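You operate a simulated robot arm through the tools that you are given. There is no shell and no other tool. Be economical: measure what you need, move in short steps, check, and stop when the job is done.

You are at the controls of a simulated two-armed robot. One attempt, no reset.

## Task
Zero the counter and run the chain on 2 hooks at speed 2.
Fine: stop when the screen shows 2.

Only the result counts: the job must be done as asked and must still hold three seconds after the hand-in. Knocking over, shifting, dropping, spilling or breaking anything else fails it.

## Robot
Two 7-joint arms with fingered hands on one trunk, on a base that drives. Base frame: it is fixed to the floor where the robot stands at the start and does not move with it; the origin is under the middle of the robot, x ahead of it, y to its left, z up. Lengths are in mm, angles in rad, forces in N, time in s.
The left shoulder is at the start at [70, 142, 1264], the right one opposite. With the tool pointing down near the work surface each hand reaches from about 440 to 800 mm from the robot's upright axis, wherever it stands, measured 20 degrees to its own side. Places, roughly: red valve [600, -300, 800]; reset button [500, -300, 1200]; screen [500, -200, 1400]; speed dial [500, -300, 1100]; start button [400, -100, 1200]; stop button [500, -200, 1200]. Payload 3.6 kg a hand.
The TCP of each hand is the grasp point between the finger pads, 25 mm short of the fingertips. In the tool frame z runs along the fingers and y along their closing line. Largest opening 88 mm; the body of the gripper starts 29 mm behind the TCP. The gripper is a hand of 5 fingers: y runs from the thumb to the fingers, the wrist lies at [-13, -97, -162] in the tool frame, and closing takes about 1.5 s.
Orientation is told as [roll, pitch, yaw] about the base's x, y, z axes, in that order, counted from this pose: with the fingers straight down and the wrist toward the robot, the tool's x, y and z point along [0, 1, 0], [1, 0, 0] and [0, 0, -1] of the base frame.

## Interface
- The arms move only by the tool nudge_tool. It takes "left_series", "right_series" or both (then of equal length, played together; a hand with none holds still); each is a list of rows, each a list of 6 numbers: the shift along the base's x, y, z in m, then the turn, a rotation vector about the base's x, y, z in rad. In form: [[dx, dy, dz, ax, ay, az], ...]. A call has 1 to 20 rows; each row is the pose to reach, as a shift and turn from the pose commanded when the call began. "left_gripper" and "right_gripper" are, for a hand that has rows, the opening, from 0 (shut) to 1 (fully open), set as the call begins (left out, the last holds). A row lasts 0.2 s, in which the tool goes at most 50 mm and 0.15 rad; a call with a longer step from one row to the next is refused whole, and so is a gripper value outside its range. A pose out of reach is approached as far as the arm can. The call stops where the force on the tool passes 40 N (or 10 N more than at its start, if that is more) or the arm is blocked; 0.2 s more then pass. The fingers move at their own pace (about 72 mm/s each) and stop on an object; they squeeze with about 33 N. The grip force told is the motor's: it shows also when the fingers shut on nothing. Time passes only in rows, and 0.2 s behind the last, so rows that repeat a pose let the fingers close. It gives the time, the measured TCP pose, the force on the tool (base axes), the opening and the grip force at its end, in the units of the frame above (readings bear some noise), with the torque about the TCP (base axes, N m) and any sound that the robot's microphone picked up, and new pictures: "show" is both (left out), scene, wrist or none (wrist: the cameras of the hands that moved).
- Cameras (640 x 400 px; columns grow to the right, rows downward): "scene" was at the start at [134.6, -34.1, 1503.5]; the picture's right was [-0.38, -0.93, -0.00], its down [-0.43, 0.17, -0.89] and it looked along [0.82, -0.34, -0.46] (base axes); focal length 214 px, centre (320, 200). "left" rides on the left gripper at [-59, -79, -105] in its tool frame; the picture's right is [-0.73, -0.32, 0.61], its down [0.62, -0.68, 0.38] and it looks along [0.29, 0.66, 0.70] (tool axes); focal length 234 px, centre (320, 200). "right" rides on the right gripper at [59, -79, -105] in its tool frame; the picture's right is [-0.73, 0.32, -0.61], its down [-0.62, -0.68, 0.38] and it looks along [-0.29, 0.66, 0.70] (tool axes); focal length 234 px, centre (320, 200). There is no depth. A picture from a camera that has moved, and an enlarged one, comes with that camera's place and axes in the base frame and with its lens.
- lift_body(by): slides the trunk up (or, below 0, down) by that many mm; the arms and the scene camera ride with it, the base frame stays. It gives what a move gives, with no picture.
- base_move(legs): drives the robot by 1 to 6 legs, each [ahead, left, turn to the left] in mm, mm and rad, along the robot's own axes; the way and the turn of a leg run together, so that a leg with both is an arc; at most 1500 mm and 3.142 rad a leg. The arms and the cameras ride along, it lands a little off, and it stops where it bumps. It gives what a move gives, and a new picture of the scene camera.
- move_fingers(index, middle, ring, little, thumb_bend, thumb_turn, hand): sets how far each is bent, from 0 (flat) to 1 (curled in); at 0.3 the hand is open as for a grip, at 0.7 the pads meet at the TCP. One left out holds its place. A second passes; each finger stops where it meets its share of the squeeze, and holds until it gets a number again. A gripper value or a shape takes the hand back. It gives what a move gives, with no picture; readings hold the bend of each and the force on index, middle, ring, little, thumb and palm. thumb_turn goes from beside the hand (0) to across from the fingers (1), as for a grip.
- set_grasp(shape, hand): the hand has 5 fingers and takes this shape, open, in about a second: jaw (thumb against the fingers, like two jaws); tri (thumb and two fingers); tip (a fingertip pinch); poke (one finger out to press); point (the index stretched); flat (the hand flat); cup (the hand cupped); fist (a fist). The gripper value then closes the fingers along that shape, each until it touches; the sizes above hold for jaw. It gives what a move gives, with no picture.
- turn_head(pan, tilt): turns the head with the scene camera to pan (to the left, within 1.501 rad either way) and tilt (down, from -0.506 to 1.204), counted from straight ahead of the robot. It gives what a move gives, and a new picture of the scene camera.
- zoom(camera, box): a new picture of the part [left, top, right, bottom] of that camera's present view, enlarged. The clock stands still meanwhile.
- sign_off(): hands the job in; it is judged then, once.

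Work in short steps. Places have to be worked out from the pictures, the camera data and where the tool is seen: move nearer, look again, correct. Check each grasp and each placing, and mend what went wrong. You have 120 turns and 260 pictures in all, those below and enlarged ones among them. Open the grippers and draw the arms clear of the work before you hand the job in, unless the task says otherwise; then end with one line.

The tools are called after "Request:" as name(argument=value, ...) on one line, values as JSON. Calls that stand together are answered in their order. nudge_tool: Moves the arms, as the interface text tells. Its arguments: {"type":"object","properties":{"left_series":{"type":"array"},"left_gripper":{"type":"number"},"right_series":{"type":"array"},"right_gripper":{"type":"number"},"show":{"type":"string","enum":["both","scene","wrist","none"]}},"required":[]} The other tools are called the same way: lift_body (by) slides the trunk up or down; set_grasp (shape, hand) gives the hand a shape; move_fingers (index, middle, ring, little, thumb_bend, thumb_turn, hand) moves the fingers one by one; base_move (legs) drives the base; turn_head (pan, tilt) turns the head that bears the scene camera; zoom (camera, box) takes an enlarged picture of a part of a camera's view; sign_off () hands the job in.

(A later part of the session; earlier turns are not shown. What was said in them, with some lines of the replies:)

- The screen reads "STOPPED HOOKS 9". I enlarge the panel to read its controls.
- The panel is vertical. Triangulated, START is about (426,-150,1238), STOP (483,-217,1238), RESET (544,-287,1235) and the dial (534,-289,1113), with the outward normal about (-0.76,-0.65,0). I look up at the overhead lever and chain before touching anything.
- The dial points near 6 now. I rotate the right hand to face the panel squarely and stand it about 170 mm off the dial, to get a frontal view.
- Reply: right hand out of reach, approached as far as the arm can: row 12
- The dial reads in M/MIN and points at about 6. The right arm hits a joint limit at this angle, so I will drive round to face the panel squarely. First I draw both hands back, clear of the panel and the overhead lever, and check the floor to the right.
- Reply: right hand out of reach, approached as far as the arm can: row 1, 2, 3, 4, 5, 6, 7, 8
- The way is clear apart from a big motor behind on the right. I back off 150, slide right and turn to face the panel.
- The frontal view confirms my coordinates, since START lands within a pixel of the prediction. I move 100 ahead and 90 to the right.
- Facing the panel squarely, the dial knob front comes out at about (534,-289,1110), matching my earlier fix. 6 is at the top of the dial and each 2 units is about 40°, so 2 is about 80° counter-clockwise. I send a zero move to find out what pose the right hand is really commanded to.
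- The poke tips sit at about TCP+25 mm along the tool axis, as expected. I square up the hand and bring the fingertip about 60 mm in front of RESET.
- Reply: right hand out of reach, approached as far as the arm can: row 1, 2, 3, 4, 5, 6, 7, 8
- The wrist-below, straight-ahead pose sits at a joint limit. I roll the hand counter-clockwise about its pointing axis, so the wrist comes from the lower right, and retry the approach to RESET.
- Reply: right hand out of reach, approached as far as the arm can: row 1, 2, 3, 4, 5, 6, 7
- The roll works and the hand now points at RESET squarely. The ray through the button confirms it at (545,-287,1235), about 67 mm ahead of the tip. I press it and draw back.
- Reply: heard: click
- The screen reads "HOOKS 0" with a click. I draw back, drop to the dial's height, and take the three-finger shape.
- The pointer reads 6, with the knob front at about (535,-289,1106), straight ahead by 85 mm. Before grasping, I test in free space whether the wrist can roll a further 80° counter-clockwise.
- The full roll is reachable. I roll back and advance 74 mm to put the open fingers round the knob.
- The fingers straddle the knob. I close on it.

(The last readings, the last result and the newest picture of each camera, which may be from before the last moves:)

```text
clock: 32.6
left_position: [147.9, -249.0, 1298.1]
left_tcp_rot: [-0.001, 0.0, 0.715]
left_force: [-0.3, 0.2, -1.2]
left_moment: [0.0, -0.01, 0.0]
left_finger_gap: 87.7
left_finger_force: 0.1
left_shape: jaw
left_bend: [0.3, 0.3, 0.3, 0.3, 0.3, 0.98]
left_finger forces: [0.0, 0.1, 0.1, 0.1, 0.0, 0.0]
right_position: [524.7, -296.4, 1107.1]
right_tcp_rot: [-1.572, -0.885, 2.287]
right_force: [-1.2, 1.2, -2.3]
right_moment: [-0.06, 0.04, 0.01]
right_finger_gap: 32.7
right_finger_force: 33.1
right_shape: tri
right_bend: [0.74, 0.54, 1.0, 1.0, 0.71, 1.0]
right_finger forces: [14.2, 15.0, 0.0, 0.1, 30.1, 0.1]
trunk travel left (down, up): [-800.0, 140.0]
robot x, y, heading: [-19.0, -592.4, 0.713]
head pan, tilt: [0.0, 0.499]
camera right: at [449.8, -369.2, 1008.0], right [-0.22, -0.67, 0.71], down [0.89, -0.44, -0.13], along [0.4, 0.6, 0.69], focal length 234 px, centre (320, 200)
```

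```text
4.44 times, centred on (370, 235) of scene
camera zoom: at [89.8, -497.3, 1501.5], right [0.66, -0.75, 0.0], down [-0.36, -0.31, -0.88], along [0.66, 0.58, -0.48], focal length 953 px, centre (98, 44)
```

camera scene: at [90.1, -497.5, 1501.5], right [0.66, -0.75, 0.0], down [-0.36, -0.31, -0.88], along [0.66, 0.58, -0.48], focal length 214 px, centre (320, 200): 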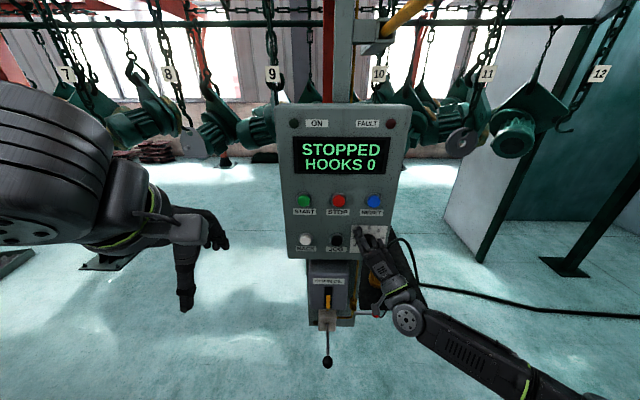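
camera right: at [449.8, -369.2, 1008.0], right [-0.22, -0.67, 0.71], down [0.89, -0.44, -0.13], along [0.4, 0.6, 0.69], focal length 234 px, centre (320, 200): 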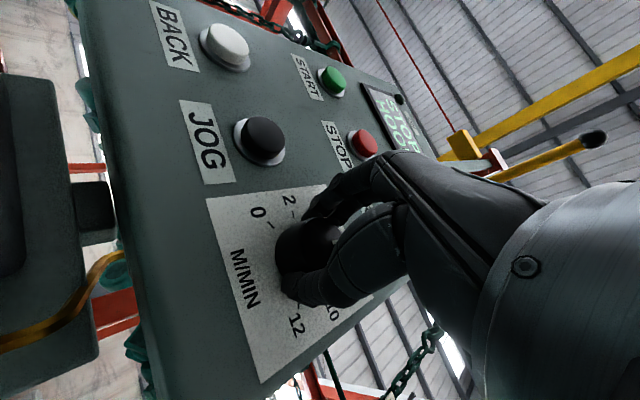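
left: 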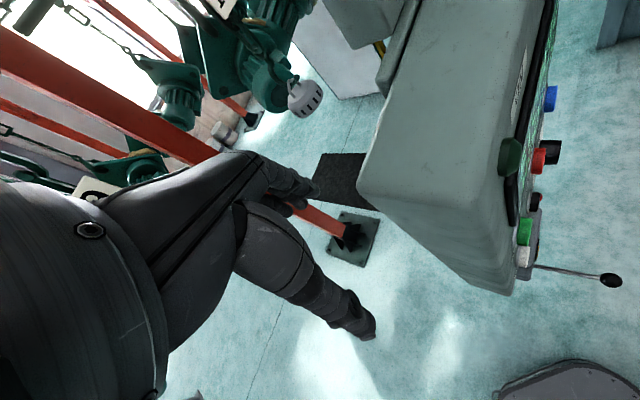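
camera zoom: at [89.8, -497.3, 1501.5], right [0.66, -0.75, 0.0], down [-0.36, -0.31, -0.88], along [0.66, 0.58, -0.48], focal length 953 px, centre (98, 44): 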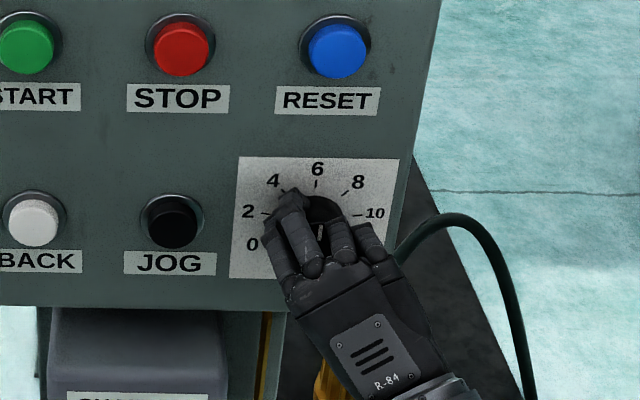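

The knob is gripped at about 30 N. I turn it counter-clockwise by 0.7 rad and check.

Request:
nudge_tool(right_series=[[0, 0, 0, -0.0756, -0.0655, 0], [0, 0, 0, -0.151, -0.131, 0], [0, 0, 0, -0.227, -0.197, 0], [0, 0, 0, -0.302, -0.262, 0], [0, 0, 0, -0.378, -0.328, 0], [0, 0, 0, -0.454, -0.393, 0], [0, 0, 0, -0.529, -0.459, 0], [0, 0, 0, -0.529, -0.459, 0]], show="wrist")

Request:
zoom(camera="scene", box=[310, 190, 430, 280])

```text
clock: 34.5
left_position: [147.9, -248.1, 1299.2]
left_tcp_rot: [-0.001, -0.001, 0.714]
left_force: [-0.4, 0.2, 0.2]
left_moment: [-0.01, 0.03, -0.02]
left_finger_gap: 87.4
left_finger_force: 0.0
left_shape: jaw
left_bend: [0.3, 0.3, 0.3, 0.3, 0.3, 0.98]
left_finger forces: [0.1, 0.0, 0.0, 0.0, 0.0, 0.0]
right_position: [525.9, -295.7, 1106.2]
right_tcp_rot: [-1.57, -0.185, 2.286]
right_force: [-2.0, -0.4, -5.9]
right_moment: [-0.1, 0.12, -0.04]
right_finger_gap: 32.1
right_finger_force: 33.4
right_shape: tri
right_bend: [0.74, 0.56, 1.0, 1.0, 0.72, 0.97]
right_finger forces: [16.5, 14.0, 0.0, 0.0, 31.4, 0.0]
trunk travel left (down, up): [-800.0, 140.0]
robot x, y, heading: [-19.0, -592.3, 0.713]
head pan, tilt: [0.0, 0.499]
camera right: at [490.5, -416.2, 1033.7], right [-0.58, -0.26, 0.77], down [0.8, -0.34, 0.49], along [0.14, 0.9, 0.4], focal length 234 px, centre (320, 200)
```

right: 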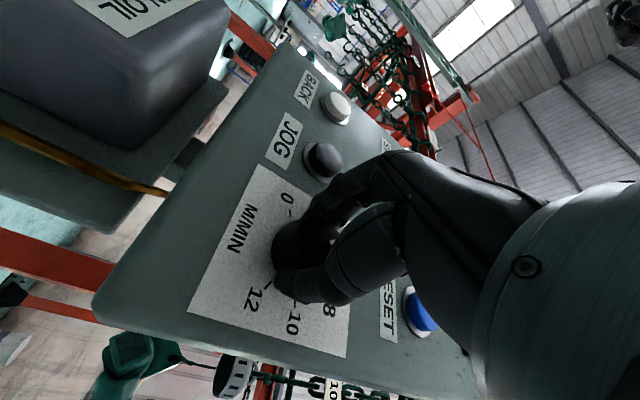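

```text
4.44 times, centred on (370, 235) of scene
camera zoom: at [90.5, -497.4, 1501.4], right [0.66, -0.75, 0.0], down [-0.36, -0.31, -0.88], along [0.66, 0.58, -0.48], focal length 953 px, centre (98, 44)
```

zoom: 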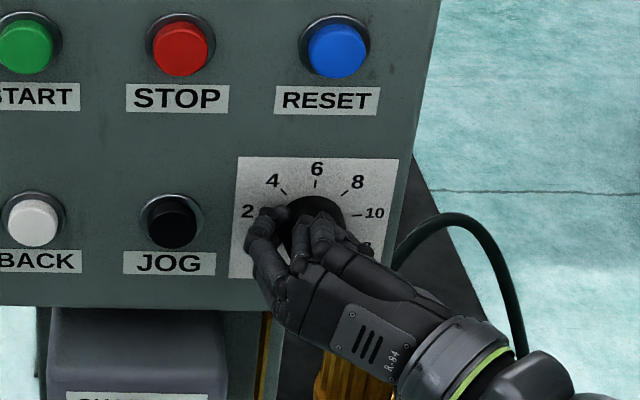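

The grip holds and the knob is turning. I turn a further 0.7 rad, then release and back off to read the pointer.

Request:
nudge_tool(right_series=[[0, 0, 0, -0.0756, -0.0655, 0], [0, 0, 0, -0.151, -0.131, 0], [0, 0, 0, -0.227, -0.197, 0], [0, 0, 0, -0.302, -0.262, 0], [0, 0, 0, -0.378, -0.328, 0], [0, 0, 0, -0.454, -0.393, 0], [0, 0, 0, -0.529, -0.459, 0], [0, 0, 0, -0.529, -0.459, 0]], show="none")

Request:
nudge_tool(right_gripper=1, right_series=[[0, 0, 0, 0, 0, 0], [0, 0, 0, 0, 0, 0], [0, 0, 0, 0, 0, 0], [0, 0, 0, 0, 0, 0], [0, 0, 0, 0, 0, 0], [-0.02, -0.0175, 0, 0, 0, 0], [-0.05, -0.043, 0, 0, 0, 0], [-0.075, -0.065, 0, 0, 0, 0]], show="wrist")

Request:
zoom(camera="scene", box=[340, 210, 400, 260])

```text
clock: 36.2
left_position: [147.6, -247.8, 1298.6]
left_tcp_rot: [-0.001, 0.0, 0.715]
left_force: [1.7, 0.5, 0.4]
left_moment: [0.01, -0.03, 0.01]
left_finger_gap: 87.8
left_finger_force: 0.0
left_shape: jaw
left_bend: [0.3, 0.3, 0.3, 0.3, 0.3, 0.98]
left_finger forces: [0.1, 0.1, 0.1, 0.0, 0.0, 0.1]
right_position: [524.9, -295.0, 1106.4]
right_tcp_rot: [-1.569, 0.517, 2.288]
right_force: [-4.9, -3.3, -11.8]
right_moment: [-0.1, 0.21, 0.07]
right_finger_gap: 31.6
right_finger_force: 33.1
right_shape: tri
right_bend: [0.74, 0.56, 1.0, 1.0, 0.72, 0.93]
right_finger forces: [19.2, 15.6, 0.0, 0.0, 31.1, 0.0]
trunk travel left (down, up): [-800.0, 140.0]
robot x, y, heading: [-12.3, -588.7, 0.716]
head pan, tilt: [0.0, 0.499]
```

```text
clock: 38.0
left_position: [147.4, -248.6, 1299.4]
left_tcp_rot: [-0.003, 0.0, 0.715]
left_force: [1.2, -0.3, 0.2]
left_moment: [0.04, -0.03, 0.02]
left_finger_gap: 87.7
left_finger_force: 0.0
left_shape: jaw
left_bend: [0.3, 0.3, 0.3, 0.3, 0.3, 0.98]
left_finger forces: [0.1, 0.0, 0.0, 0.0, 0.1, 0.0]
right_position: [451.0, -360.8, 1107.7]
right_tcp_rot: [-1.572, 0.513, 2.288]
right_force: [0.6, -0.3, -0.3]
right_moment: [0.0, -0.04, 0.02]
right_finger_gap: 87.8
right_finger_force: 0.1
right_shape: tri
right_bend: [0.3, 0.3, 0.99, 0.99, 0.3, 0.98]
right_finger forces: [0.0, 0.1, 0.0, 0.0, 0.1, 0.0]
trunk travel left (down, up): [-800.0, 140.0]
robot x, y, heading: [-13.7, -588.6, 0.712]
head pan, tilt: [0.0, 0.499]
camera right: at [435.3, -503.2, 1095.3], right [-0.88, 0.08, 0.47], down [0.48, 0.04, 0.88], along [0.06, 1.0, -0.07], focal length 234 px, centre (320, 200)
```

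right: 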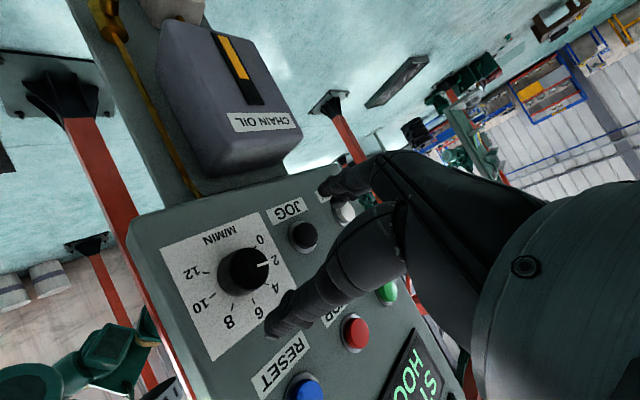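

```text
8.00 times, centred on (370, 235) of scene
camera zoom: at [89.3, -498.0, 1501.6], right [0.66, -0.75, 0.0], down [-0.36, -0.31, -0.88], along [0.66, 0.58, -0.48], focal length 1716 px, centre (-80, -80)
```

zoom: 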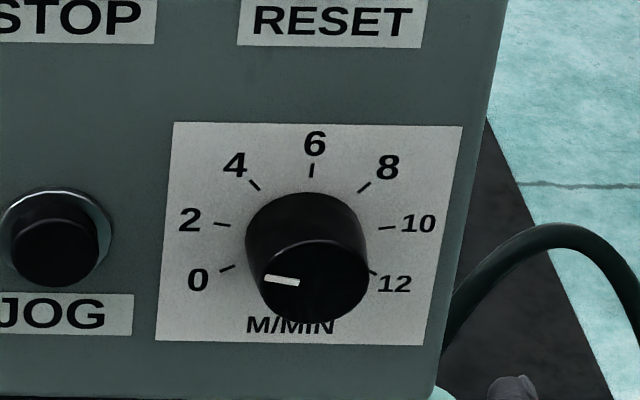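

The pointer is very near 2. I enlarge further to judge how close.

Request:
zoom(camera="scene", box=[354, 222, 386, 242])

Request:
zoom(camera="right", box=[180, 210, 308, 330])

```text
16.00 times, centred on (370, 232) of scene
camera zoom: at [89.3, -498.0, 1501.6], right [0.66, -0.75, 0.0], down [-0.36, -0.31, -0.88], along [0.66, 0.58, -0.48], focal length 3432 px, centre (-480, -312)
```

zoom: 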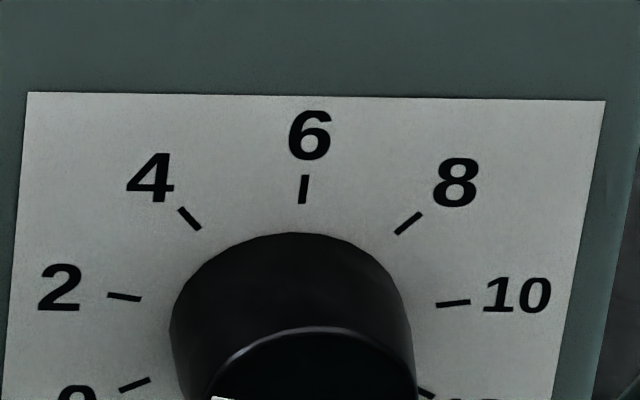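

```text
3.33 times, centred on (244, 270) of right
camera zoom: at [435.3, -503.2, 1095.3], right [-0.88, 0.08, 0.47], down [0.48, 0.04, 0.88], along [0.06, 1.0, -0.07], focal length 781 px, centre (573, -33)
```

zoom: 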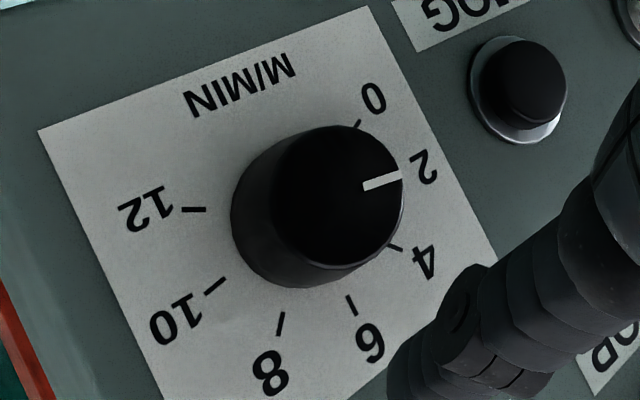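

The 2 tick slopes 8.1° in this view, so I measure the pointer's slope the same way.

Request:
zoom(camera="scene", box=[354, 232, 386, 252])

```text
16.00 times, centred on (370, 242) of scene
camera zoom: at [89.3, -498.0, 1501.6], right [0.66, -0.75, 0.0], down [-0.36, -0.31, -0.88], along [0.66, 0.58, -0.48], focal length 3432 px, centre (-480, -472)
```

zoom: 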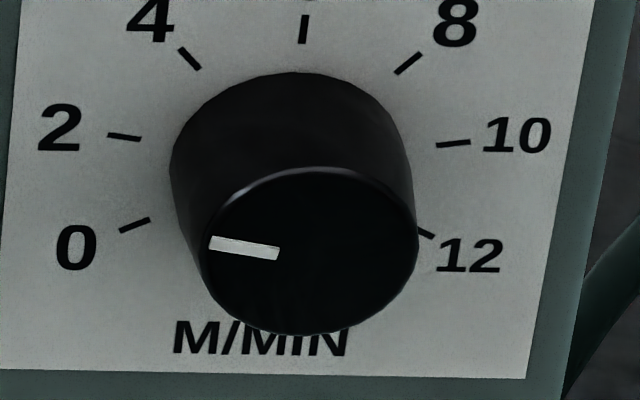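

The pointer slopes 9.2° against the tick's 8.1°, so the dial reads about 2.05, which is good. I take the poke shape, roll back and bring the fingertip in front of START.

Request:
set_grasp(shape="poke", hand="right")

Request:
nudge_tool(right_series=[[-0.009, 0.015, 0.013, 0.106, 0.092, 0], [-0.018, 0.031, 0.026, 0.212, 0.183, 0], [-0.027, 0.047, 0.039, 0.318, 0.275, 0], [-0.035, 0.062, 0.052, 0.423, 0.367, 0], [-0.044, 0.078, 0.065, 0.529, 0.459, 0], [-0.053, 0.094, 0.078, 0.635, 0.55, 0], [-0.062, 0.109, 0.091, 0.741, 0.642, 0], [-0.071, 0.125, 0.104, 0.847, 0.734, 0], [-0.08, 0.14, 0.117, 0.953, 0.825, 0], [-0.088, 0.156, 0.13, 1.058, 0.917, 0], [-0.088, 0.156, 0.13, 1.058, 0.917, 0]])

```text
clock: 39.0
left_position: [147.6, -248.5, 1299.6]
left_tcp_rot: [-0.003, -0.003, 0.718]
left_force: [-0.4, 0.3, 0.7]
left_moment: [0.02, -0.03, -0.01]
left_finger_gap: 87.8
left_finger_force: 0.1
left_shape: jaw
left_bend: [0.3, 0.3, 0.3, 0.3, 0.3, 0.98]
left_finger forces: [0.0, 0.0, 0.0, 0.1, 0.1, 0.1]
right_position: [451.8, -359.0, 1106.4]
right_tcp_rot: [-1.571, 0.514, 2.288]
right_force: [0.2, 0.1, -0.6]
right_moment: [-0.03, -0.02, 0.0]
right_finger_gap: 0.0
right_finger_force: 0.0
right_shape: poke
right_bend: [0.7, 0.7, 0.99, 0.99, 1.0, 1.0]
right_finger forces: [0.0, 0.0, 0.1, 0.0, 0.0, 0.0]
trunk travel left (down, up): [-800.0, 140.0]
robot x, y, heading: [-17.7, -590.6, 0.715]
head pan, tilt: [0.0, 0.499]
```

```text
clock: 41.4
left_position: [147.2, -250.1, 1300.1]
left_tcp_rot: [-0.001, 0.001, 0.715]
left_force: [-0.3, -0.4, 0.5]
left_moment: [0.02, -0.04, 0.0]
left_finger_gap: 87.9
left_finger_force: 0.1
left_shape: jaw
left_bend: [0.3, 0.3, 0.3, 0.3, 0.3, 0.98]
left_finger forces: [0.1, 0.0, 0.1, 0.0, 0.0, 0.0]
right_position: [362.8, -204.2, 1237.2]
right_tcp_rot: [-1.572, -0.887, 2.287]
right_force: [0.9, -0.2, -0.2]
right_moment: [0.01, 0.02, -0.02]
right_finger_gap: 0.0
right_finger_force: 0.1
right_shape: poke
right_bend: [0.7, 0.7, 0.99, 0.99, 1.0, 1.0]
right_finger forces: [0.0, 0.0, 0.1, 0.0, 0.0, 0.0]
trunk travel left (down, up): [-800.0, 140.0]
robot x, y, heading: [-14.3, -590.7, 0.713]
head pan, tilt: [0.0, 0.499]
camera scene: at [90.6, -498.2, 1501.5], right [0.66, -0.75, 0.0], down [-0.36, -0.31, -0.88], along [0.66, 0.58, -0.48], focal length 214 px, centre (320, 200)
camera right: at [286.4, -276.4, 1138.6], right [-0.22, -0.67, 0.71], down [0.89, -0.44, -0.13], along [0.4, 0.6, 0.69], focal length 234 px, centre (320, 200)
```

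scene: 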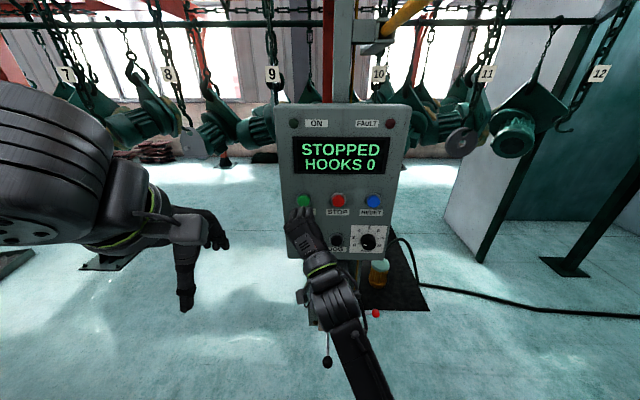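
right: 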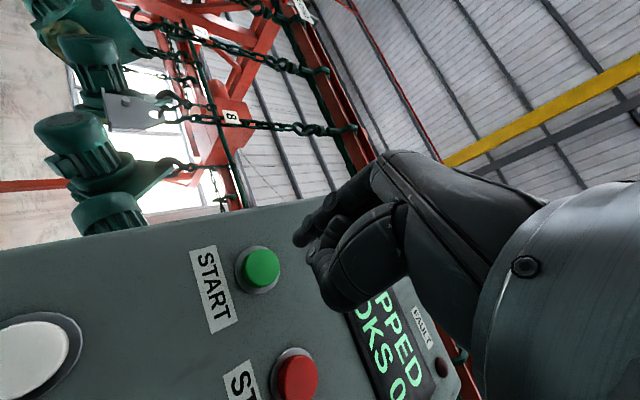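

START is straight ahead of the tip, about 68 mm away. I press it and draw back.

Request:
nudge_tool(right_series=[[0.0227, 0.0197, 0, 0, 0, 0], [0.0416, 0.036, 0, 0, 0, 0], [0.05, 0.0432, 0, 0, 0, 0], [0.0537, 0.0465, 0, 0, 0, 0], [0.057, 0.0495, 0, 0, 0, 0], [0.058, 0.0505, 0, 0, 0, 0], [0.0416, 0.036, 0, 0, 0, 0], [0.015, 0.013, 0, 0, 0, 0]], show="scene")

```text
clock: 43.1
left_position: [144.8, -250.2, 1299.7]
left_tcp_rot: [-0.002, -0.004, 0.717]
left_force: [-1.0, -0.7, -0.5]
left_moment: [0.0, 0.0, 0.01]
left_finger_gap: 87.7
left_finger_force: 0.1
left_shape: jaw
left_bend: [0.3, 0.3, 0.3, 0.3, 0.3, 0.98]
left_finger forces: [0.1, 0.1, 0.1, 0.1, 0.0, 0.1]
right_position: [376.7, -193.5, 1238.2]
right_tcp_rot: [-1.578, -0.884, 2.29]
right_force: [-1.4, -0.5, -0.2]
right_moment: [-0.01, 0.02, -0.02]
right_finger_gap: 0.0
right_finger_force: 0.2
right_shape: poke
right_bend: [0.7, 0.7, 0.99, 0.99, 1.0, 1.0]
right_finger forces: [0.0, 0.0, 0.0, 0.0, 0.0, 0.0]
trunk travel left (down, up): [-800.0, 140.0]
robot x, y, heading: [-16.2, -592.1, 0.711]
head pan, tilt: [0.0, 0.499]
heard: click
camera scene: at [87.0, -499.7, 1502.0], right [0.66, -0.75, 0.0], down [-0.36, -0.31, -0.88], along [0.66, 0.58, -0.48], focal length 214 px, centre (320, 200)
```

scene: 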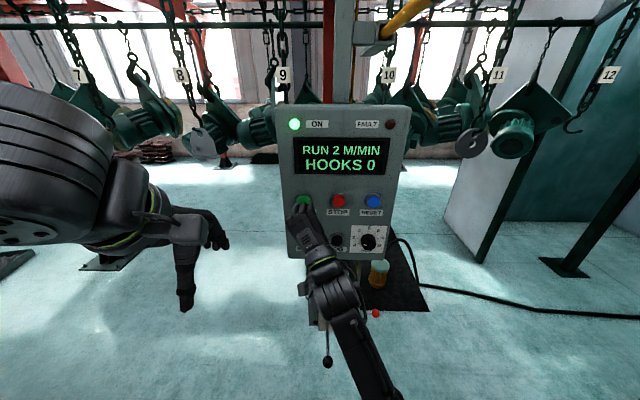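

It is running: "RUN 2 M/MIN, HOOKS 0". I move across to hover in front of STOP.

Request:
nudge_tool(right_series=[[0.022, -0.02, 0, 0, 0, 0], [0.044, -0.04, 0, 0, 0, 0], [0.065, -0.06, 0, 0, 0, 0]])

```text
clock: 44.0
left_position: [148.1, -249.5, 1298.7]
left_tcp_rot: [0.0, 0.001, 0.714]
left_force: [0.1, -0.1, 0.3]
left_moment: [-0.01, 0.0, -0.02]
left_finger_gap: 87.6
left_finger_force: 0.2
left_shape: jaw
left_bend: [0.3, 0.3, 0.3, 0.3, 0.3, 0.98]
left_finger forces: [0.0, 0.0, 0.0, 0.0, 0.0, 0.1]
right_position: [445.6, -252.7, 1237.1]
right_tcp_rot: [-1.573, -0.886, 2.288]
right_force: [0.0, 0.0, 0.3]
right_moment: [-0.01, 0.0, 0.01]
right_finger_gap: 0.1
right_finger_force: 0.0
right_shape: poke
right_bend: [0.7, 0.7, 0.99, 0.99, 1.0, 1.0]
right_finger forces: [0.0, 0.0, 0.0, 0.0, 0.0, 0.1]
trunk travel left (down, up): [-800.0, 140.0]
robot x, y, heading: [-13.7, -592.8, 0.712]
head pan, tilt: [0.0, 0.499]
camera scene: at [90.7, -498.3, 1501.5], right [0.66, -0.75, 0.0], down [-0.36, -0.31, -0.88], along [0.66, 0.58, -0.48], focal length 214 px, centre (320, 200)
camera right: at [368.9, -325.0, 1137.8], right [-0.22, -0.67, 0.71], down [0.89, -0.44, -0.13], along [0.4, 0.6, 0.69], focal length 234 px, centre (320, 200)
```

scene: 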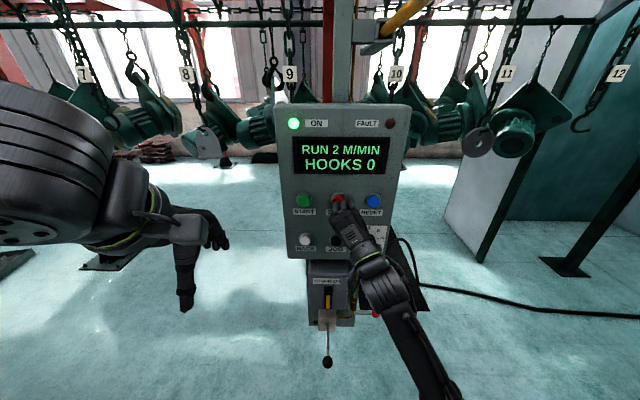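
right: 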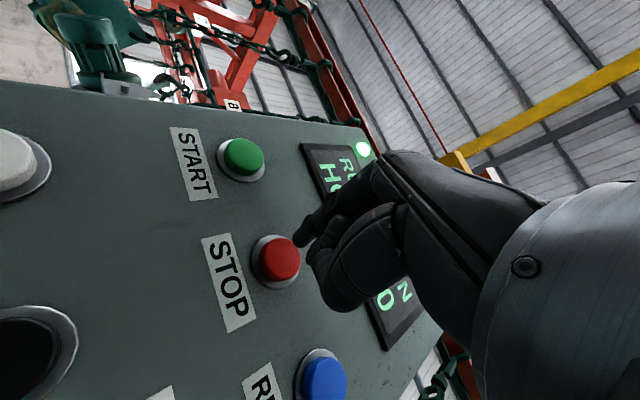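

The tip is about 28 mm from STOP and aligned. The hook spacing suggests about 12 s a hook, so I wait and watch the count.

Request:
nudge_tool(right_series=[[0, 0, 0, 0, 0, 0], [0, 0, 0, 0, 0, 0], [0, 0, 0, 0, 0, 0], [0, 0, 0, 0, 0, 0], [0, 0, 0, 0, 0, 0], [0, 0, 0, 0, 0, 0], [0, 0, 0, 0, 0, 0], [0, 0, 0, 0, 0, 0], [0, 0, 0, 0, 0, 0], [0, 0, 0, 0, 0, 0]], show="scene")

```text
clock: 46.1
left_position: [146.9, -247.8, 1299.0]
left_tcp_rot: [-0.002, -0.001, 0.715]
left_force: [-0.1, -0.4, 0.5]
left_moment: [-0.01, -0.01, -0.01]
left_finger_gap: 87.8
left_finger_force: 0.0
left_shape: jaw
left_bend: [0.3, 0.3, 0.3, 0.3, 0.3, 0.98]
left_finger forces: [0.1, 0.1, 0.0, 0.1, 0.0, 0.0]
right_position: [444.7, -251.3, 1235.6]
right_tcp_rot: [-1.575, -0.885, 2.288]
right_force: [-0.6, 0.1, -1.2]
right_moment: [-0.01, -0.01, -0.02]
right_finger_gap: 0.2
right_finger_force: 0.0
right_shape: poke
right_bend: [0.7, 0.7, 0.99, 0.99, 1.0, 1.0]
right_finger forces: [0.1, 0.1, 0.0, 0.0, 0.0, 0.0]
trunk travel left (down, up): [-800.0, 140.0]
robot x, y, heading: [-14.3, -591.3, 0.711]
head pan, tilt: [0.0, 0.499]
camera scene: at [89.9, -497.6, 1501.5], right [0.66, -0.75, 0.0], down [-0.36, -0.31, -0.88], along [0.66, 0.58, -0.48], focal length 214 px, centre (320, 200)
```

scene: 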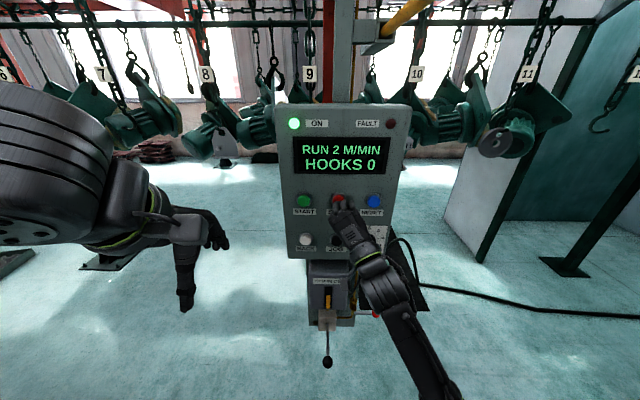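

Still 0. The chain moves about 10 px/s against a spacing of about 105 px. I keep waiting.

Request:
nudge_tool(right_series=[[0, 0, 0, 0, 0, 0], [0, 0, 0, 0, 0, 0], [0, 0, 0, 0, 0, 0], [0, 0, 0, 0, 0, 0], [0, 0, 0, 0, 0, 0], [0, 0, 0, 0, 0, 0], [0, 0, 0, 0, 0, 0], [0, 0, 0, 0, 0, 0], [0, 0, 0, 0, 0, 0], [0, 0, 0, 0, 0, 0], [0, 0, 0, 0, 0, 0], [0, 0, 0, 0, 0, 0], [0, 0, 0, 0, 0, 0], [0, 0, 0, 0, 0, 0], [0, 0, 0, 0, 0, 0]], show="scene")

```text
clock: 49.4
left_position: [147.0, -248.0, 1299.2]
left_tcp_rot: [-0.002, 0.0, 0.715]
left_force: [-0.1, -0.2, -0.8]
left_moment: [0.01, -0.01, 0.0]
left_finger_gap: 88.0
left_finger_force: 0.2
left_shape: jaw
left_bend: [0.3, 0.3, 0.3, 0.3, 0.3, 0.98]
left_finger forces: [0.0, 0.0, 0.0, 0.1, 0.1, 0.1]
right_position: [444.5, -251.6, 1236.6]
right_tcp_rot: [-1.577, -0.884, 2.287]
right_force: [0.2, 0.0, -0.5]
right_moment: [0.03, 0.03, 0.01]
right_finger_gap: 0.0
right_finger_force: 0.0
right_shape: poke
right_bend: [0.7, 0.7, 0.99, 0.99, 1.0, 1.0]
right_finger forces: [0.0, 0.1, 0.0, 0.0, 0.1, 0.0]
trunk travel left (down, up): [-800.0, 140.0]
robot x, y, heading: [-15.1, -593.9, 0.713]
head pan, tilt: [0.0, 0.499]
camera scene: at [89.9, -497.6, 1501.5], right [0.66, -0.75, 0.0], down [-0.36, -0.31, -0.88], along [0.66, 0.58, -0.48], focal length 214 px, centre (320, 200)
```

scene: 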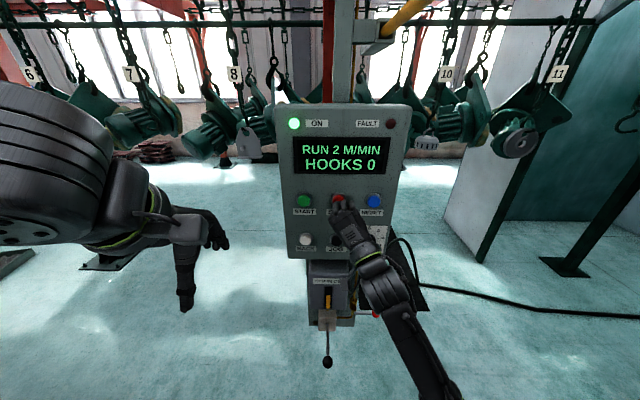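

Still 0, with hook 9 now passing the post. I wait on.

Request:
nudge_tool(right_series=[[0, 0, 0, 0, 0, 0], [0, 0, 0, 0, 0, 0], [0, 0, 0, 0, 0, 0], [0, 0, 0, 0, 0, 0], [0, 0, 0, 0, 0, 0], [0, 0, 0, 0, 0, 0], [0, 0, 0, 0, 0, 0], [0, 0, 0, 0, 0, 0], [0, 0, 0, 0, 0, 0], [0, 0, 0, 0, 0, 0], [0, 0, 0, 0, 0, 0], [0, 0, 0, 0, 0, 0]], show="scene")

```text
clock: 52.0
left_position: [147.8, -248.4, 1298.5]
left_tcp_rot: [-0.002, 0.0, 0.716]
left_force: [-0.8, -0.1, -0.3]
left_moment: [-0.02, -0.03, -0.04]
left_finger_gap: 87.9
left_finger_force: 0.0
left_shape: jaw
left_bend: [0.3, 0.3, 0.3, 0.3, 0.3, 0.98]
left_finger forces: [0.0, 0.0, 0.0, 0.0, 0.0, 0.0]
right_position: [446.0, -251.6, 1237.1]
right_tcp_rot: [-1.573, -0.884, 2.288]
right_force: [-0.7, 0.0, 0.7]
right_moment: [-0.02, -0.02, -0.02]
right_finger_gap: 0.0
right_finger_force: 0.1
right_shape: poke
right_bend: [0.7, 0.7, 0.99, 0.99, 1.0, 1.0]
right_finger forces: [0.0, 0.0, 0.0, 0.0, 0.1, 0.0]
trunk travel left (down, up): [-800.0, 140.0]
robot x, y, heading: [-17.7, -589.2, 0.714]
head pan, tilt: [0.0, 0.499]
camera scene: at [89.9, -497.6, 1501.5], right [0.66, -0.75, 0.0], down [-0.36, -0.31, -0.88], along [0.66, 0.58, -0.48], focal length 214 px, centre (320, 200)
```

scene: 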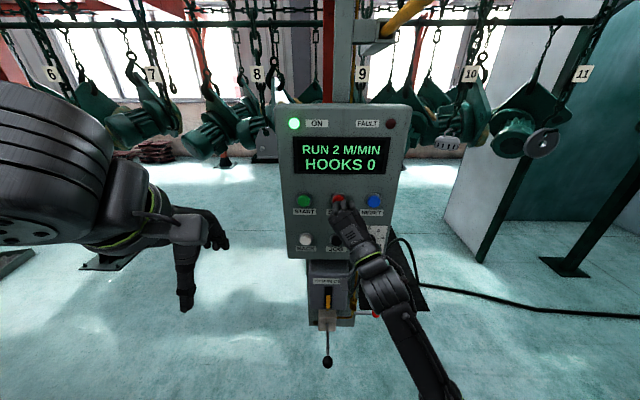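

Still 0 after about 9 s of running. I wait on.

Request:
nudge_tool(right_series=[[0, 0, 0, 0, 0, 0], [0, 0, 0, 0, 0, 0], [0, 0, 0, 0, 0, 0], [0, 0, 0, 0, 0, 0], [0, 0, 0, 0, 0, 0], [0, 0, 0, 0, 0, 0], [0, 0, 0, 0, 0, 0], [0, 0, 0, 0, 0, 0], [0, 0, 0, 0, 0, 0], [0, 0, 0, 0, 0, 0], [0, 0, 0, 0, 0, 0], [0, 0, 0, 0, 0, 0]], show="scene")

```text
clock: 54.5
left_position: [147.7, -248.5, 1298.6]
left_tcp_rot: [-0.002, -0.001, 0.717]
left_force: [-0.5, 0.0, 0.0]
left_moment: [0.03, 0.02, 0.01]
left_finger_gap: 87.4
left_finger_force: 0.2
left_shape: jaw
left_bend: [0.3, 0.3, 0.3, 0.3, 0.3, 0.98]
left_finger forces: [0.0, 0.1, 0.0, 0.0, 0.0, 0.1]
right_position: [445.3, -252.2, 1237.7]
right_tcp_rot: [-1.574, -0.886, 2.289]
right_force: [-0.1, -0.1, 0.1]
right_moment: [0.03, 0.0, 0.02]
right_finger_gap: 0.0
right_finger_force: 0.1
right_shape: poke
right_bend: [0.7, 0.7, 0.99, 0.99, 1.0, 1.0]
right_finger forces: [0.1, 0.0, 0.1, 0.0, 0.0, 0.1]
trunk travel left (down, up): [-800.0, 140.0]
robot x, y, heading: [-12.7, -592.1, 0.719]
head pan, tilt: [0.0, 0.499]
camera scene: at [89.9, -497.6, 1501.5], right [0.66, -0.75, 0.0], down [-0.36, -0.31, -0.88], along [0.66, 0.58, -0.48], focal length 214 px, centre (320, 200)
```

scene: 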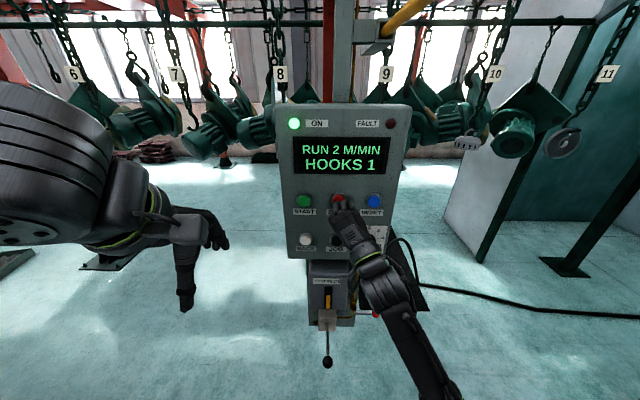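

HOOKS 1. The next count should come around 63-66 s. I wait 4 s, then another 3 s.

Request:
nudge_tool(right_series=[[0, 0, 0, 0, 0, 0], [0, 0, 0, 0, 0, 0], [0, 0, 0, 0, 0, 0], [0, 0, 0, 0, 0, 0], [0, 0, 0, 0, 0, 0], [0, 0, 0, 0, 0, 0], [0, 0, 0, 0, 0, 0], [0, 0, 0, 0, 0, 0], [0, 0, 0, 0, 0, 0], [0, 0, 0, 0, 0, 0], [0, 0, 0, 0, 0, 0], [0, 0, 0, 0, 0, 0], [0, 0, 0, 0, 0, 0], [0, 0, 0, 0, 0, 0], [0, 0, 0, 0, 0, 0], [0, 0, 0, 0, 0, 0], [0, 0, 0, 0, 0, 0], [0, 0, 0, 0, 0, 0], [0, 0, 0, 0, 0, 0], [0, 0, 0, 0, 0, 0]], show="scene")

Request:
nudge_tool(right_series=[[0, 0, 0, 0, 0, 0], [0, 0, 0, 0, 0, 0], [0, 0, 0, 0, 0, 0], [0, 0, 0, 0, 0, 0], [0, 0, 0, 0, 0, 0], [0, 0, 0, 0, 0, 0], [0, 0, 0, 0, 0, 0], [0, 0, 0, 0, 0, 0], [0, 0, 0, 0, 0, 0], [0, 0, 0, 0, 0, 0], [0, 0, 0, 0, 0, 0], [0, 0, 0, 0, 0, 0], [0, 0, 0, 0, 0, 0], [0, 0, 0, 0, 0, 0]], show="scene")

```text
clock: 58.8
left_position: [147.2, -249.6, 1299.0]
left_tcp_rot: [-0.001, 0.001, 0.714]
left_force: [0.0, -0.5, -0.2]
left_moment: [0.0, -0.01, 0.02]
left_finger_gap: 87.9
left_finger_force: 0.1
left_shape: jaw
left_bend: [0.3, 0.3, 0.3, 0.3, 0.3, 0.98]
left_finger forces: [0.0, 0.1, 0.0, 0.0, 0.0, 0.1]
right_position: [444.1, -252.2, 1238.0]
right_tcp_rot: [-1.574, -0.884, 2.287]
right_force: [0.2, -0.2, 0.4]
right_moment: [-0.01, -0.01, 0.0]
right_finger_gap: 0.1
right_finger_force: 0.1
right_shape: poke
right_bend: [0.7, 0.7, 0.99, 0.99, 1.0, 1.0]
right_finger forces: [0.0, 0.1, 0.0, 0.1, 0.0, 0.1]
trunk travel left (down, up): [-800.0, 140.0]
robot x, y, heading: [-13.4, -590.5, 0.715]
head pan, tilt: [0.0, 0.499]
camera scene: at [89.9, -497.6, 1501.5], right [0.66, -0.75, 0.0], down [-0.36, -0.31, -0.88], along [0.66, 0.58, -0.48], focal length 214 px, centre (320, 200)
```

scene: 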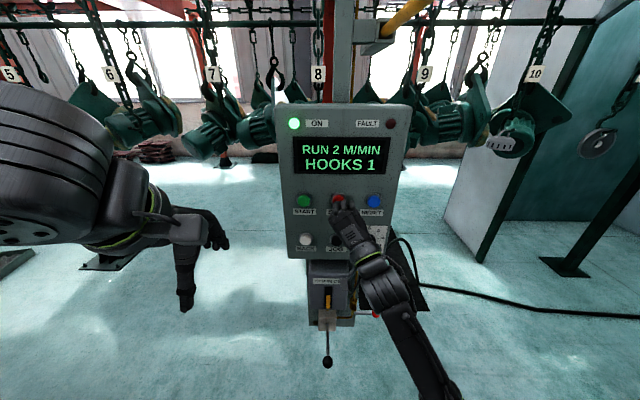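

```text
clock: 61.8
left_position: [147.2, -248.4, 1298.1]
left_tcp_rot: [-0.001, 0.0, 0.717]
left_force: [-1.2, -0.2, 0.3]
left_moment: [-0.01, -0.02, 0.0]
left_finger_gap: 87.7
left_finger_force: 0.0
left_shape: jaw
left_bend: [0.3, 0.3, 0.3, 0.3, 0.3, 0.98]
left_finger forces: [0.1, 0.0, 0.0, 0.0, 0.0, 0.0]
right_position: [444.8, -251.7, 1236.6]
right_tcp_rot: [-1.573, -0.885, 2.29]
right_force: [-0.6, 0.6, 0.0]
right_moment: [0.02, 0.01, -0.01]
right_finger_gap: 0.0
right_finger_force: 0.1
right_shape: poke
right_bend: [0.7, 0.7, 0.99, 0.99, 1.0, 1.0]
right_finger forces: [0.1, 0.1, 0.0, 0.0, 0.1, 0.1]
trunk travel left (down, up): [-800.0, 140.0]
robot x, y, heading: [-19.9, -588.1, 0.713]
head pan, tilt: [0.0, 0.499]
camera scene: at [89.9, -497.6, 1501.5], right [0.66, -0.75, 0.0], down [-0.36, -0.31, -0.88], along [0.66, 0.58, -0.48], focal length 214 px, centre (320, 200)
```

scene: 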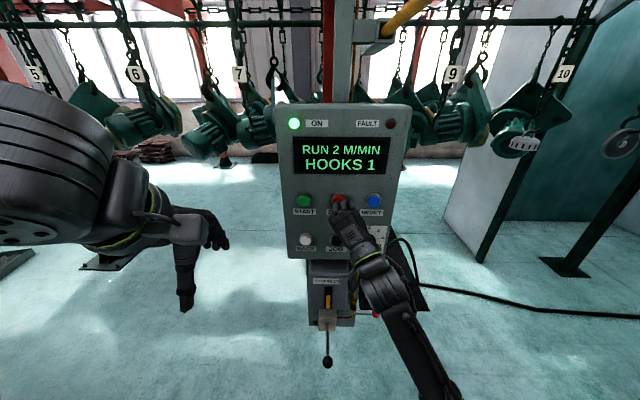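

Still 1. Hook 8 is hidden behind the post and close to the counting point, so I wait in shorter steps.

Request:
nudge_tool(right_series=[[0, 0, 0, 0, 0, 0], [0, 0, 0, 0, 0, 0], [0, 0, 0, 0, 0, 0], [0, 0, 0, 0, 0, 0], [0, 0, 0, 0, 0, 0], [0, 0, 0, 0, 0, 0], [0, 0, 0, 0, 0, 0], [0, 0, 0, 0, 0, 0]], show="scene")

```text
clock: 63.5
left_position: [147.7, -248.0, 1299.3]
left_tcp_rot: [-0.001, 0.0, 0.716]
left_force: [-0.2, -0.1, 0.3]
left_moment: [0.02, 0.0, -0.02]
left_finger_gap: 87.7
left_finger_force: 0.2
left_shape: jaw
left_bend: [0.3, 0.3, 0.3, 0.3, 0.3, 0.98]
left_finger forces: [0.2, 0.0, 0.0, 0.1, 0.0, 0.0]
right_position: [444.9, -250.9, 1236.4]
right_tcp_rot: [-1.573, -0.885, 2.289]
right_force: [-0.3, -0.2, 0.5]
right_moment: [0.0, -0.01, 0.01]
right_finger_gap: 0.0
right_finger_force: 0.1
right_shape: poke
right_bend: [0.7, 0.7, 0.99, 0.99, 1.0, 1.0]
right_finger forces: [0.0, 0.0, 0.1, 0.0, 0.0, 0.0]
trunk travel left (down, up): [-800.0, 140.0]
robot x, y, heading: [-15.4, -587.0, 0.718]
head pan, tilt: [0.0, 0.499]
camera scene: at [89.9, -497.6, 1501.5], right [0.66, -0.75, 0.0], down [-0.36, -0.31, -0.88], along [0.66, 0.58, -0.48], focal length 214 px, centre (320, 200)
```

scene: 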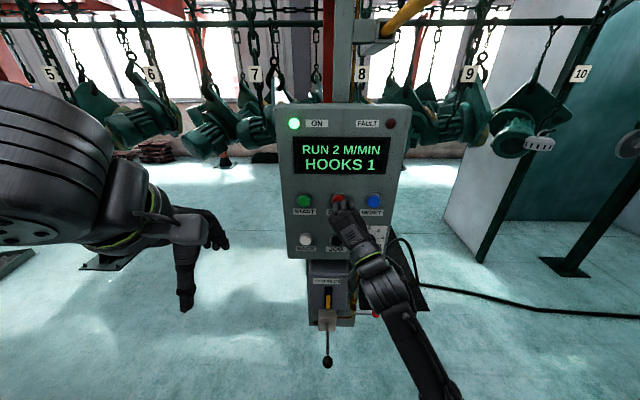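

Hook 8 is now where hook 9 was just before it counted. I take one more short wait.

Request:
nudge_tool(right_series=[[0, 0, 0, 0, 0, 0], [0, 0, 0, 0, 0, 0], [0, 0, 0, 0, 0, 0], [0, 0, 0, 0, 0, 0], [0, 0, 0, 0, 0, 0], [0, 0, 0, 0, 0, 0]], show="scene")

```text
clock: 65.0
left_position: [148.0, -248.3, 1297.9]
left_tcp_rot: [-0.002, 0.0, 0.716]
left_force: [0.0, -0.2, -0.7]
left_moment: [-0.01, 0.03, -0.02]
left_finger_gap: 87.7
left_finger_force: 0.1
left_shape: jaw
left_bend: [0.3, 0.3, 0.3, 0.3, 0.3, 0.98]
left_finger forces: [0.0, 0.0, 0.1, 0.0, 0.1, 0.1]
right_position: [444.8, -251.5, 1236.3]
right_tcp_rot: [-1.576, -0.884, 2.288]
right_force: [-0.4, 0.4, 0.3]
right_moment: [0.0, -0.02, 0.05]
right_finger_gap: 0.0
right_finger_force: 0.1
right_shape: poke
right_bend: [0.7, 0.7, 0.99, 0.99, 1.0, 1.0]
right_finger forces: [0.0, 0.0, 0.0, 0.0, 0.0, 0.1]
trunk travel left (down, up): [-800.0, 140.0]
robot x, y, heading: [-14.9, -588.9, 0.717]
head pan, tilt: [0.0, 0.499]
camera scene: at [89.9, -497.6, 1501.5], right [0.66, -0.75, 0.0], down [-0.36, -0.31, -0.88], along [0.66, 0.58, -0.48], focal length 214 px, centre (320, 200)
```

scene: 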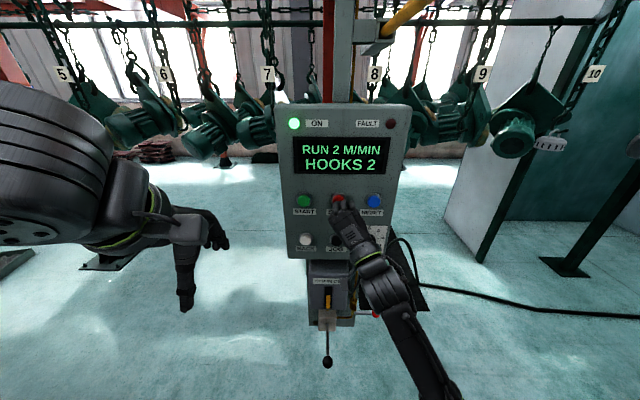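

HOOKS 2, so I press STOP now, pushing in about 36 mm and then drawing back.

Request:
nudge_tool(right_series=[[0.0204, 0.0177, 0, 0, 0, 0], [0.0257, 0.0223, 0, 0, 0, 0], [0.029, 0.025, 0, 0, 0, 0], [0.029, 0.025, 0, 0, 0, 0], [0.0, 0.0, 0, 0, 0, 0]], show="scene")

```text
clock: 66.2
left_position: [148.6, -247.4, 1298.2]
left_tcp_rot: [-0.003, 0.0, 0.716]
left_force: [0.6, 0.0, 0.0]
left_moment: [0.02, -0.02, 0.01]
left_finger_gap: 87.5
left_finger_force: 0.1
left_shape: jaw
left_bend: [0.3, 0.3, 0.3, 0.3, 0.3, 0.98]
left_finger forces: [0.1, 0.0, 0.1, 0.1, 0.0, 0.0]
right_position: [445.5, -251.8, 1236.5]
right_tcp_rot: [-1.574, -0.885, 2.286]
right_force: [-0.2, 0.0, 0.2]
right_moment: [-0.01, -0.02, 0.01]
right_finger_gap: 0.0
right_finger_force: 0.0
right_shape: poke
right_bend: [0.7, 0.7, 0.99, 0.99, 1.0, 1.0]
right_finger forces: [0.0, 0.0, 0.0, 0.1, 0.1, 0.0]
trunk travel left (down, up): [-800.0, 140.0]
robot x, y, heading: [-15.0, -593.7, 0.713]
head pan, tilt: [0.0, 0.499]
heard: click
camera scene: at [91.5, -497.0, 1501.4], right [0.66, -0.75, 0.0], down [-0.36, -0.31, -0.88], along [0.66, 0.58, -0.48], focal length 214 px, centre (320, 200)
```

scene: 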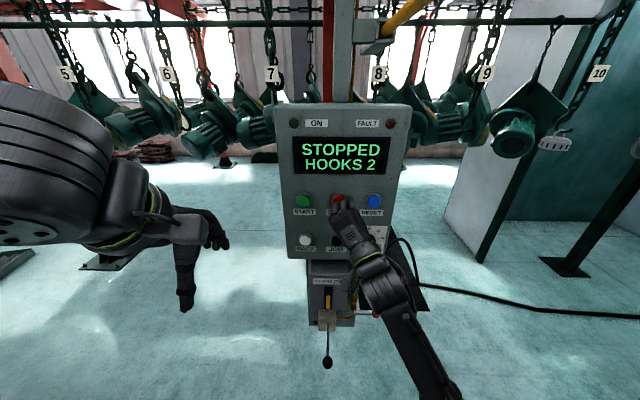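

"STOPPED, HOOKS 2". I draw the arm back about 120 mm from the panel and open the hand.

Request:
nudge_tool(right_series=[[-0.02, -0.03, 0, 0, 0, 0], [-0.035, -0.065, 0, 0, 0, 0], [-0.05, -0.1, 0, 0, 0, 0], [-0.06, -0.13, 0, 0, 0, 0]], show="none")

Request:
set_grasp(shape="jaw", hand="right")

Request:
zoom(camera="scene", box=[250, 60, 410, 260])

```text
clock: 67.2
left_position: [147.2, -249.2, 1297.9]
left_tcp_rot: [-0.003, -0.002, 0.715]
left_force: [0.3, 0.3, 0.5]
left_moment: [0.01, -0.03, 0.01]
left_finger_gap: 87.9
left_finger_force: 0.0
left_shape: jaw
left_bend: [0.3, 0.3, 0.3, 0.3, 0.3, 0.98]
left_finger forces: [0.0, 0.0, 0.0, 0.0, 0.0, 0.0]
right_position: [389.5, -375.4, 1233.2]
right_tcp_rot: [-1.573, -0.886, 2.289]
right_force: [0.0, 1.0, -0.1]
right_moment: [0.01, -0.02, 0.0]
right_finger_gap: 0.1
right_finger_force: 0.1
right_shape: poke
right_bend: [0.7, 0.7, 0.99, 0.99, 1.0, 1.0]
right_finger forces: [0.1, 0.0, 0.1, 0.0, 0.1, 0.1]
right hand out of reach, approached as far as the arm can: row 4
trunk travel left (down, up): [-800.0, 140.0]
robot x, y, heading: [-14.3, -589.0, 0.718]
head pan, tilt: [0.0, 0.499]
```

```text
clock: 68.0
left_position: [147.7, -248.0, 1299.3]
left_tcp_rot: [-0.002, 0.0, 0.716]
left_force: [-0.6, -0.1, -0.6]
left_moment: [-0.03, 0.02, -0.01]
left_finger_gap: 87.8
left_finger_force: 0.0
left_shape: jaw
left_bend: [0.3, 0.3, 0.3, 0.3, 0.3, 0.98]
left_finger forces: [0.0, 0.0, 0.1, 0.0, 0.0, 0.0]
right_position: [390.7, -373.3, 1233.2]
right_tcp_rot: [-1.575, -0.883, 2.289]
right_force: [0.0, 0.2, 0.2]
right_moment: [0.03, 0.0, 0.02]
right_finger_gap: 87.7
right_finger_force: 0.0
right_shape: jaw
right_bend: [0.3, 0.3, 0.3, 0.3, 0.3, 0.98]
right_finger forces: [0.0, 0.0, 0.0, 0.0, 0.0, 0.1]
trunk travel left (down, up): [-800.0, 140.0]
robot x, y, heading: [-14.3, -592.0, 0.715]
head pan, tilt: [0.0, 0.499]
```

```text
2.00 times, centred on (330, 160) of scene
camera zoom: at [89.9, -497.5, 1501.5], right [0.66, -0.75, 0.0], down [-0.36, -0.31, -0.88], along [0.66, 0.58, -0.48], focal length 429 px, centre (300, 280)
```

zoom: 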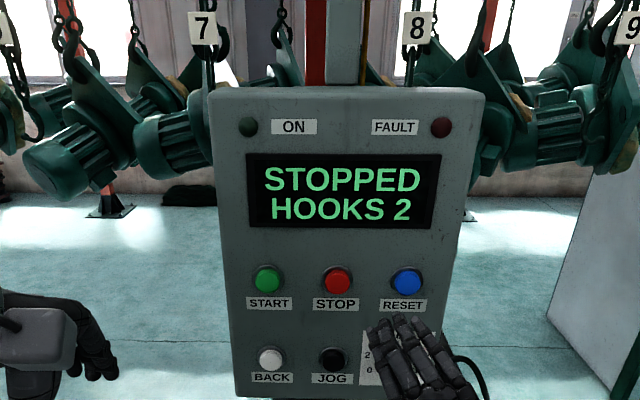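

The screen holds "STOPPED HOOKS 2", and both hands are open and clear of the panel. I hand the job in.

Request:
sign_off()

```text
The job is handed in.
```

The counter was zeroed, the chain ran on 2 hooks at speed 2 (2 M/MIN), and it is stopped with the screen showing HOOKS 2.
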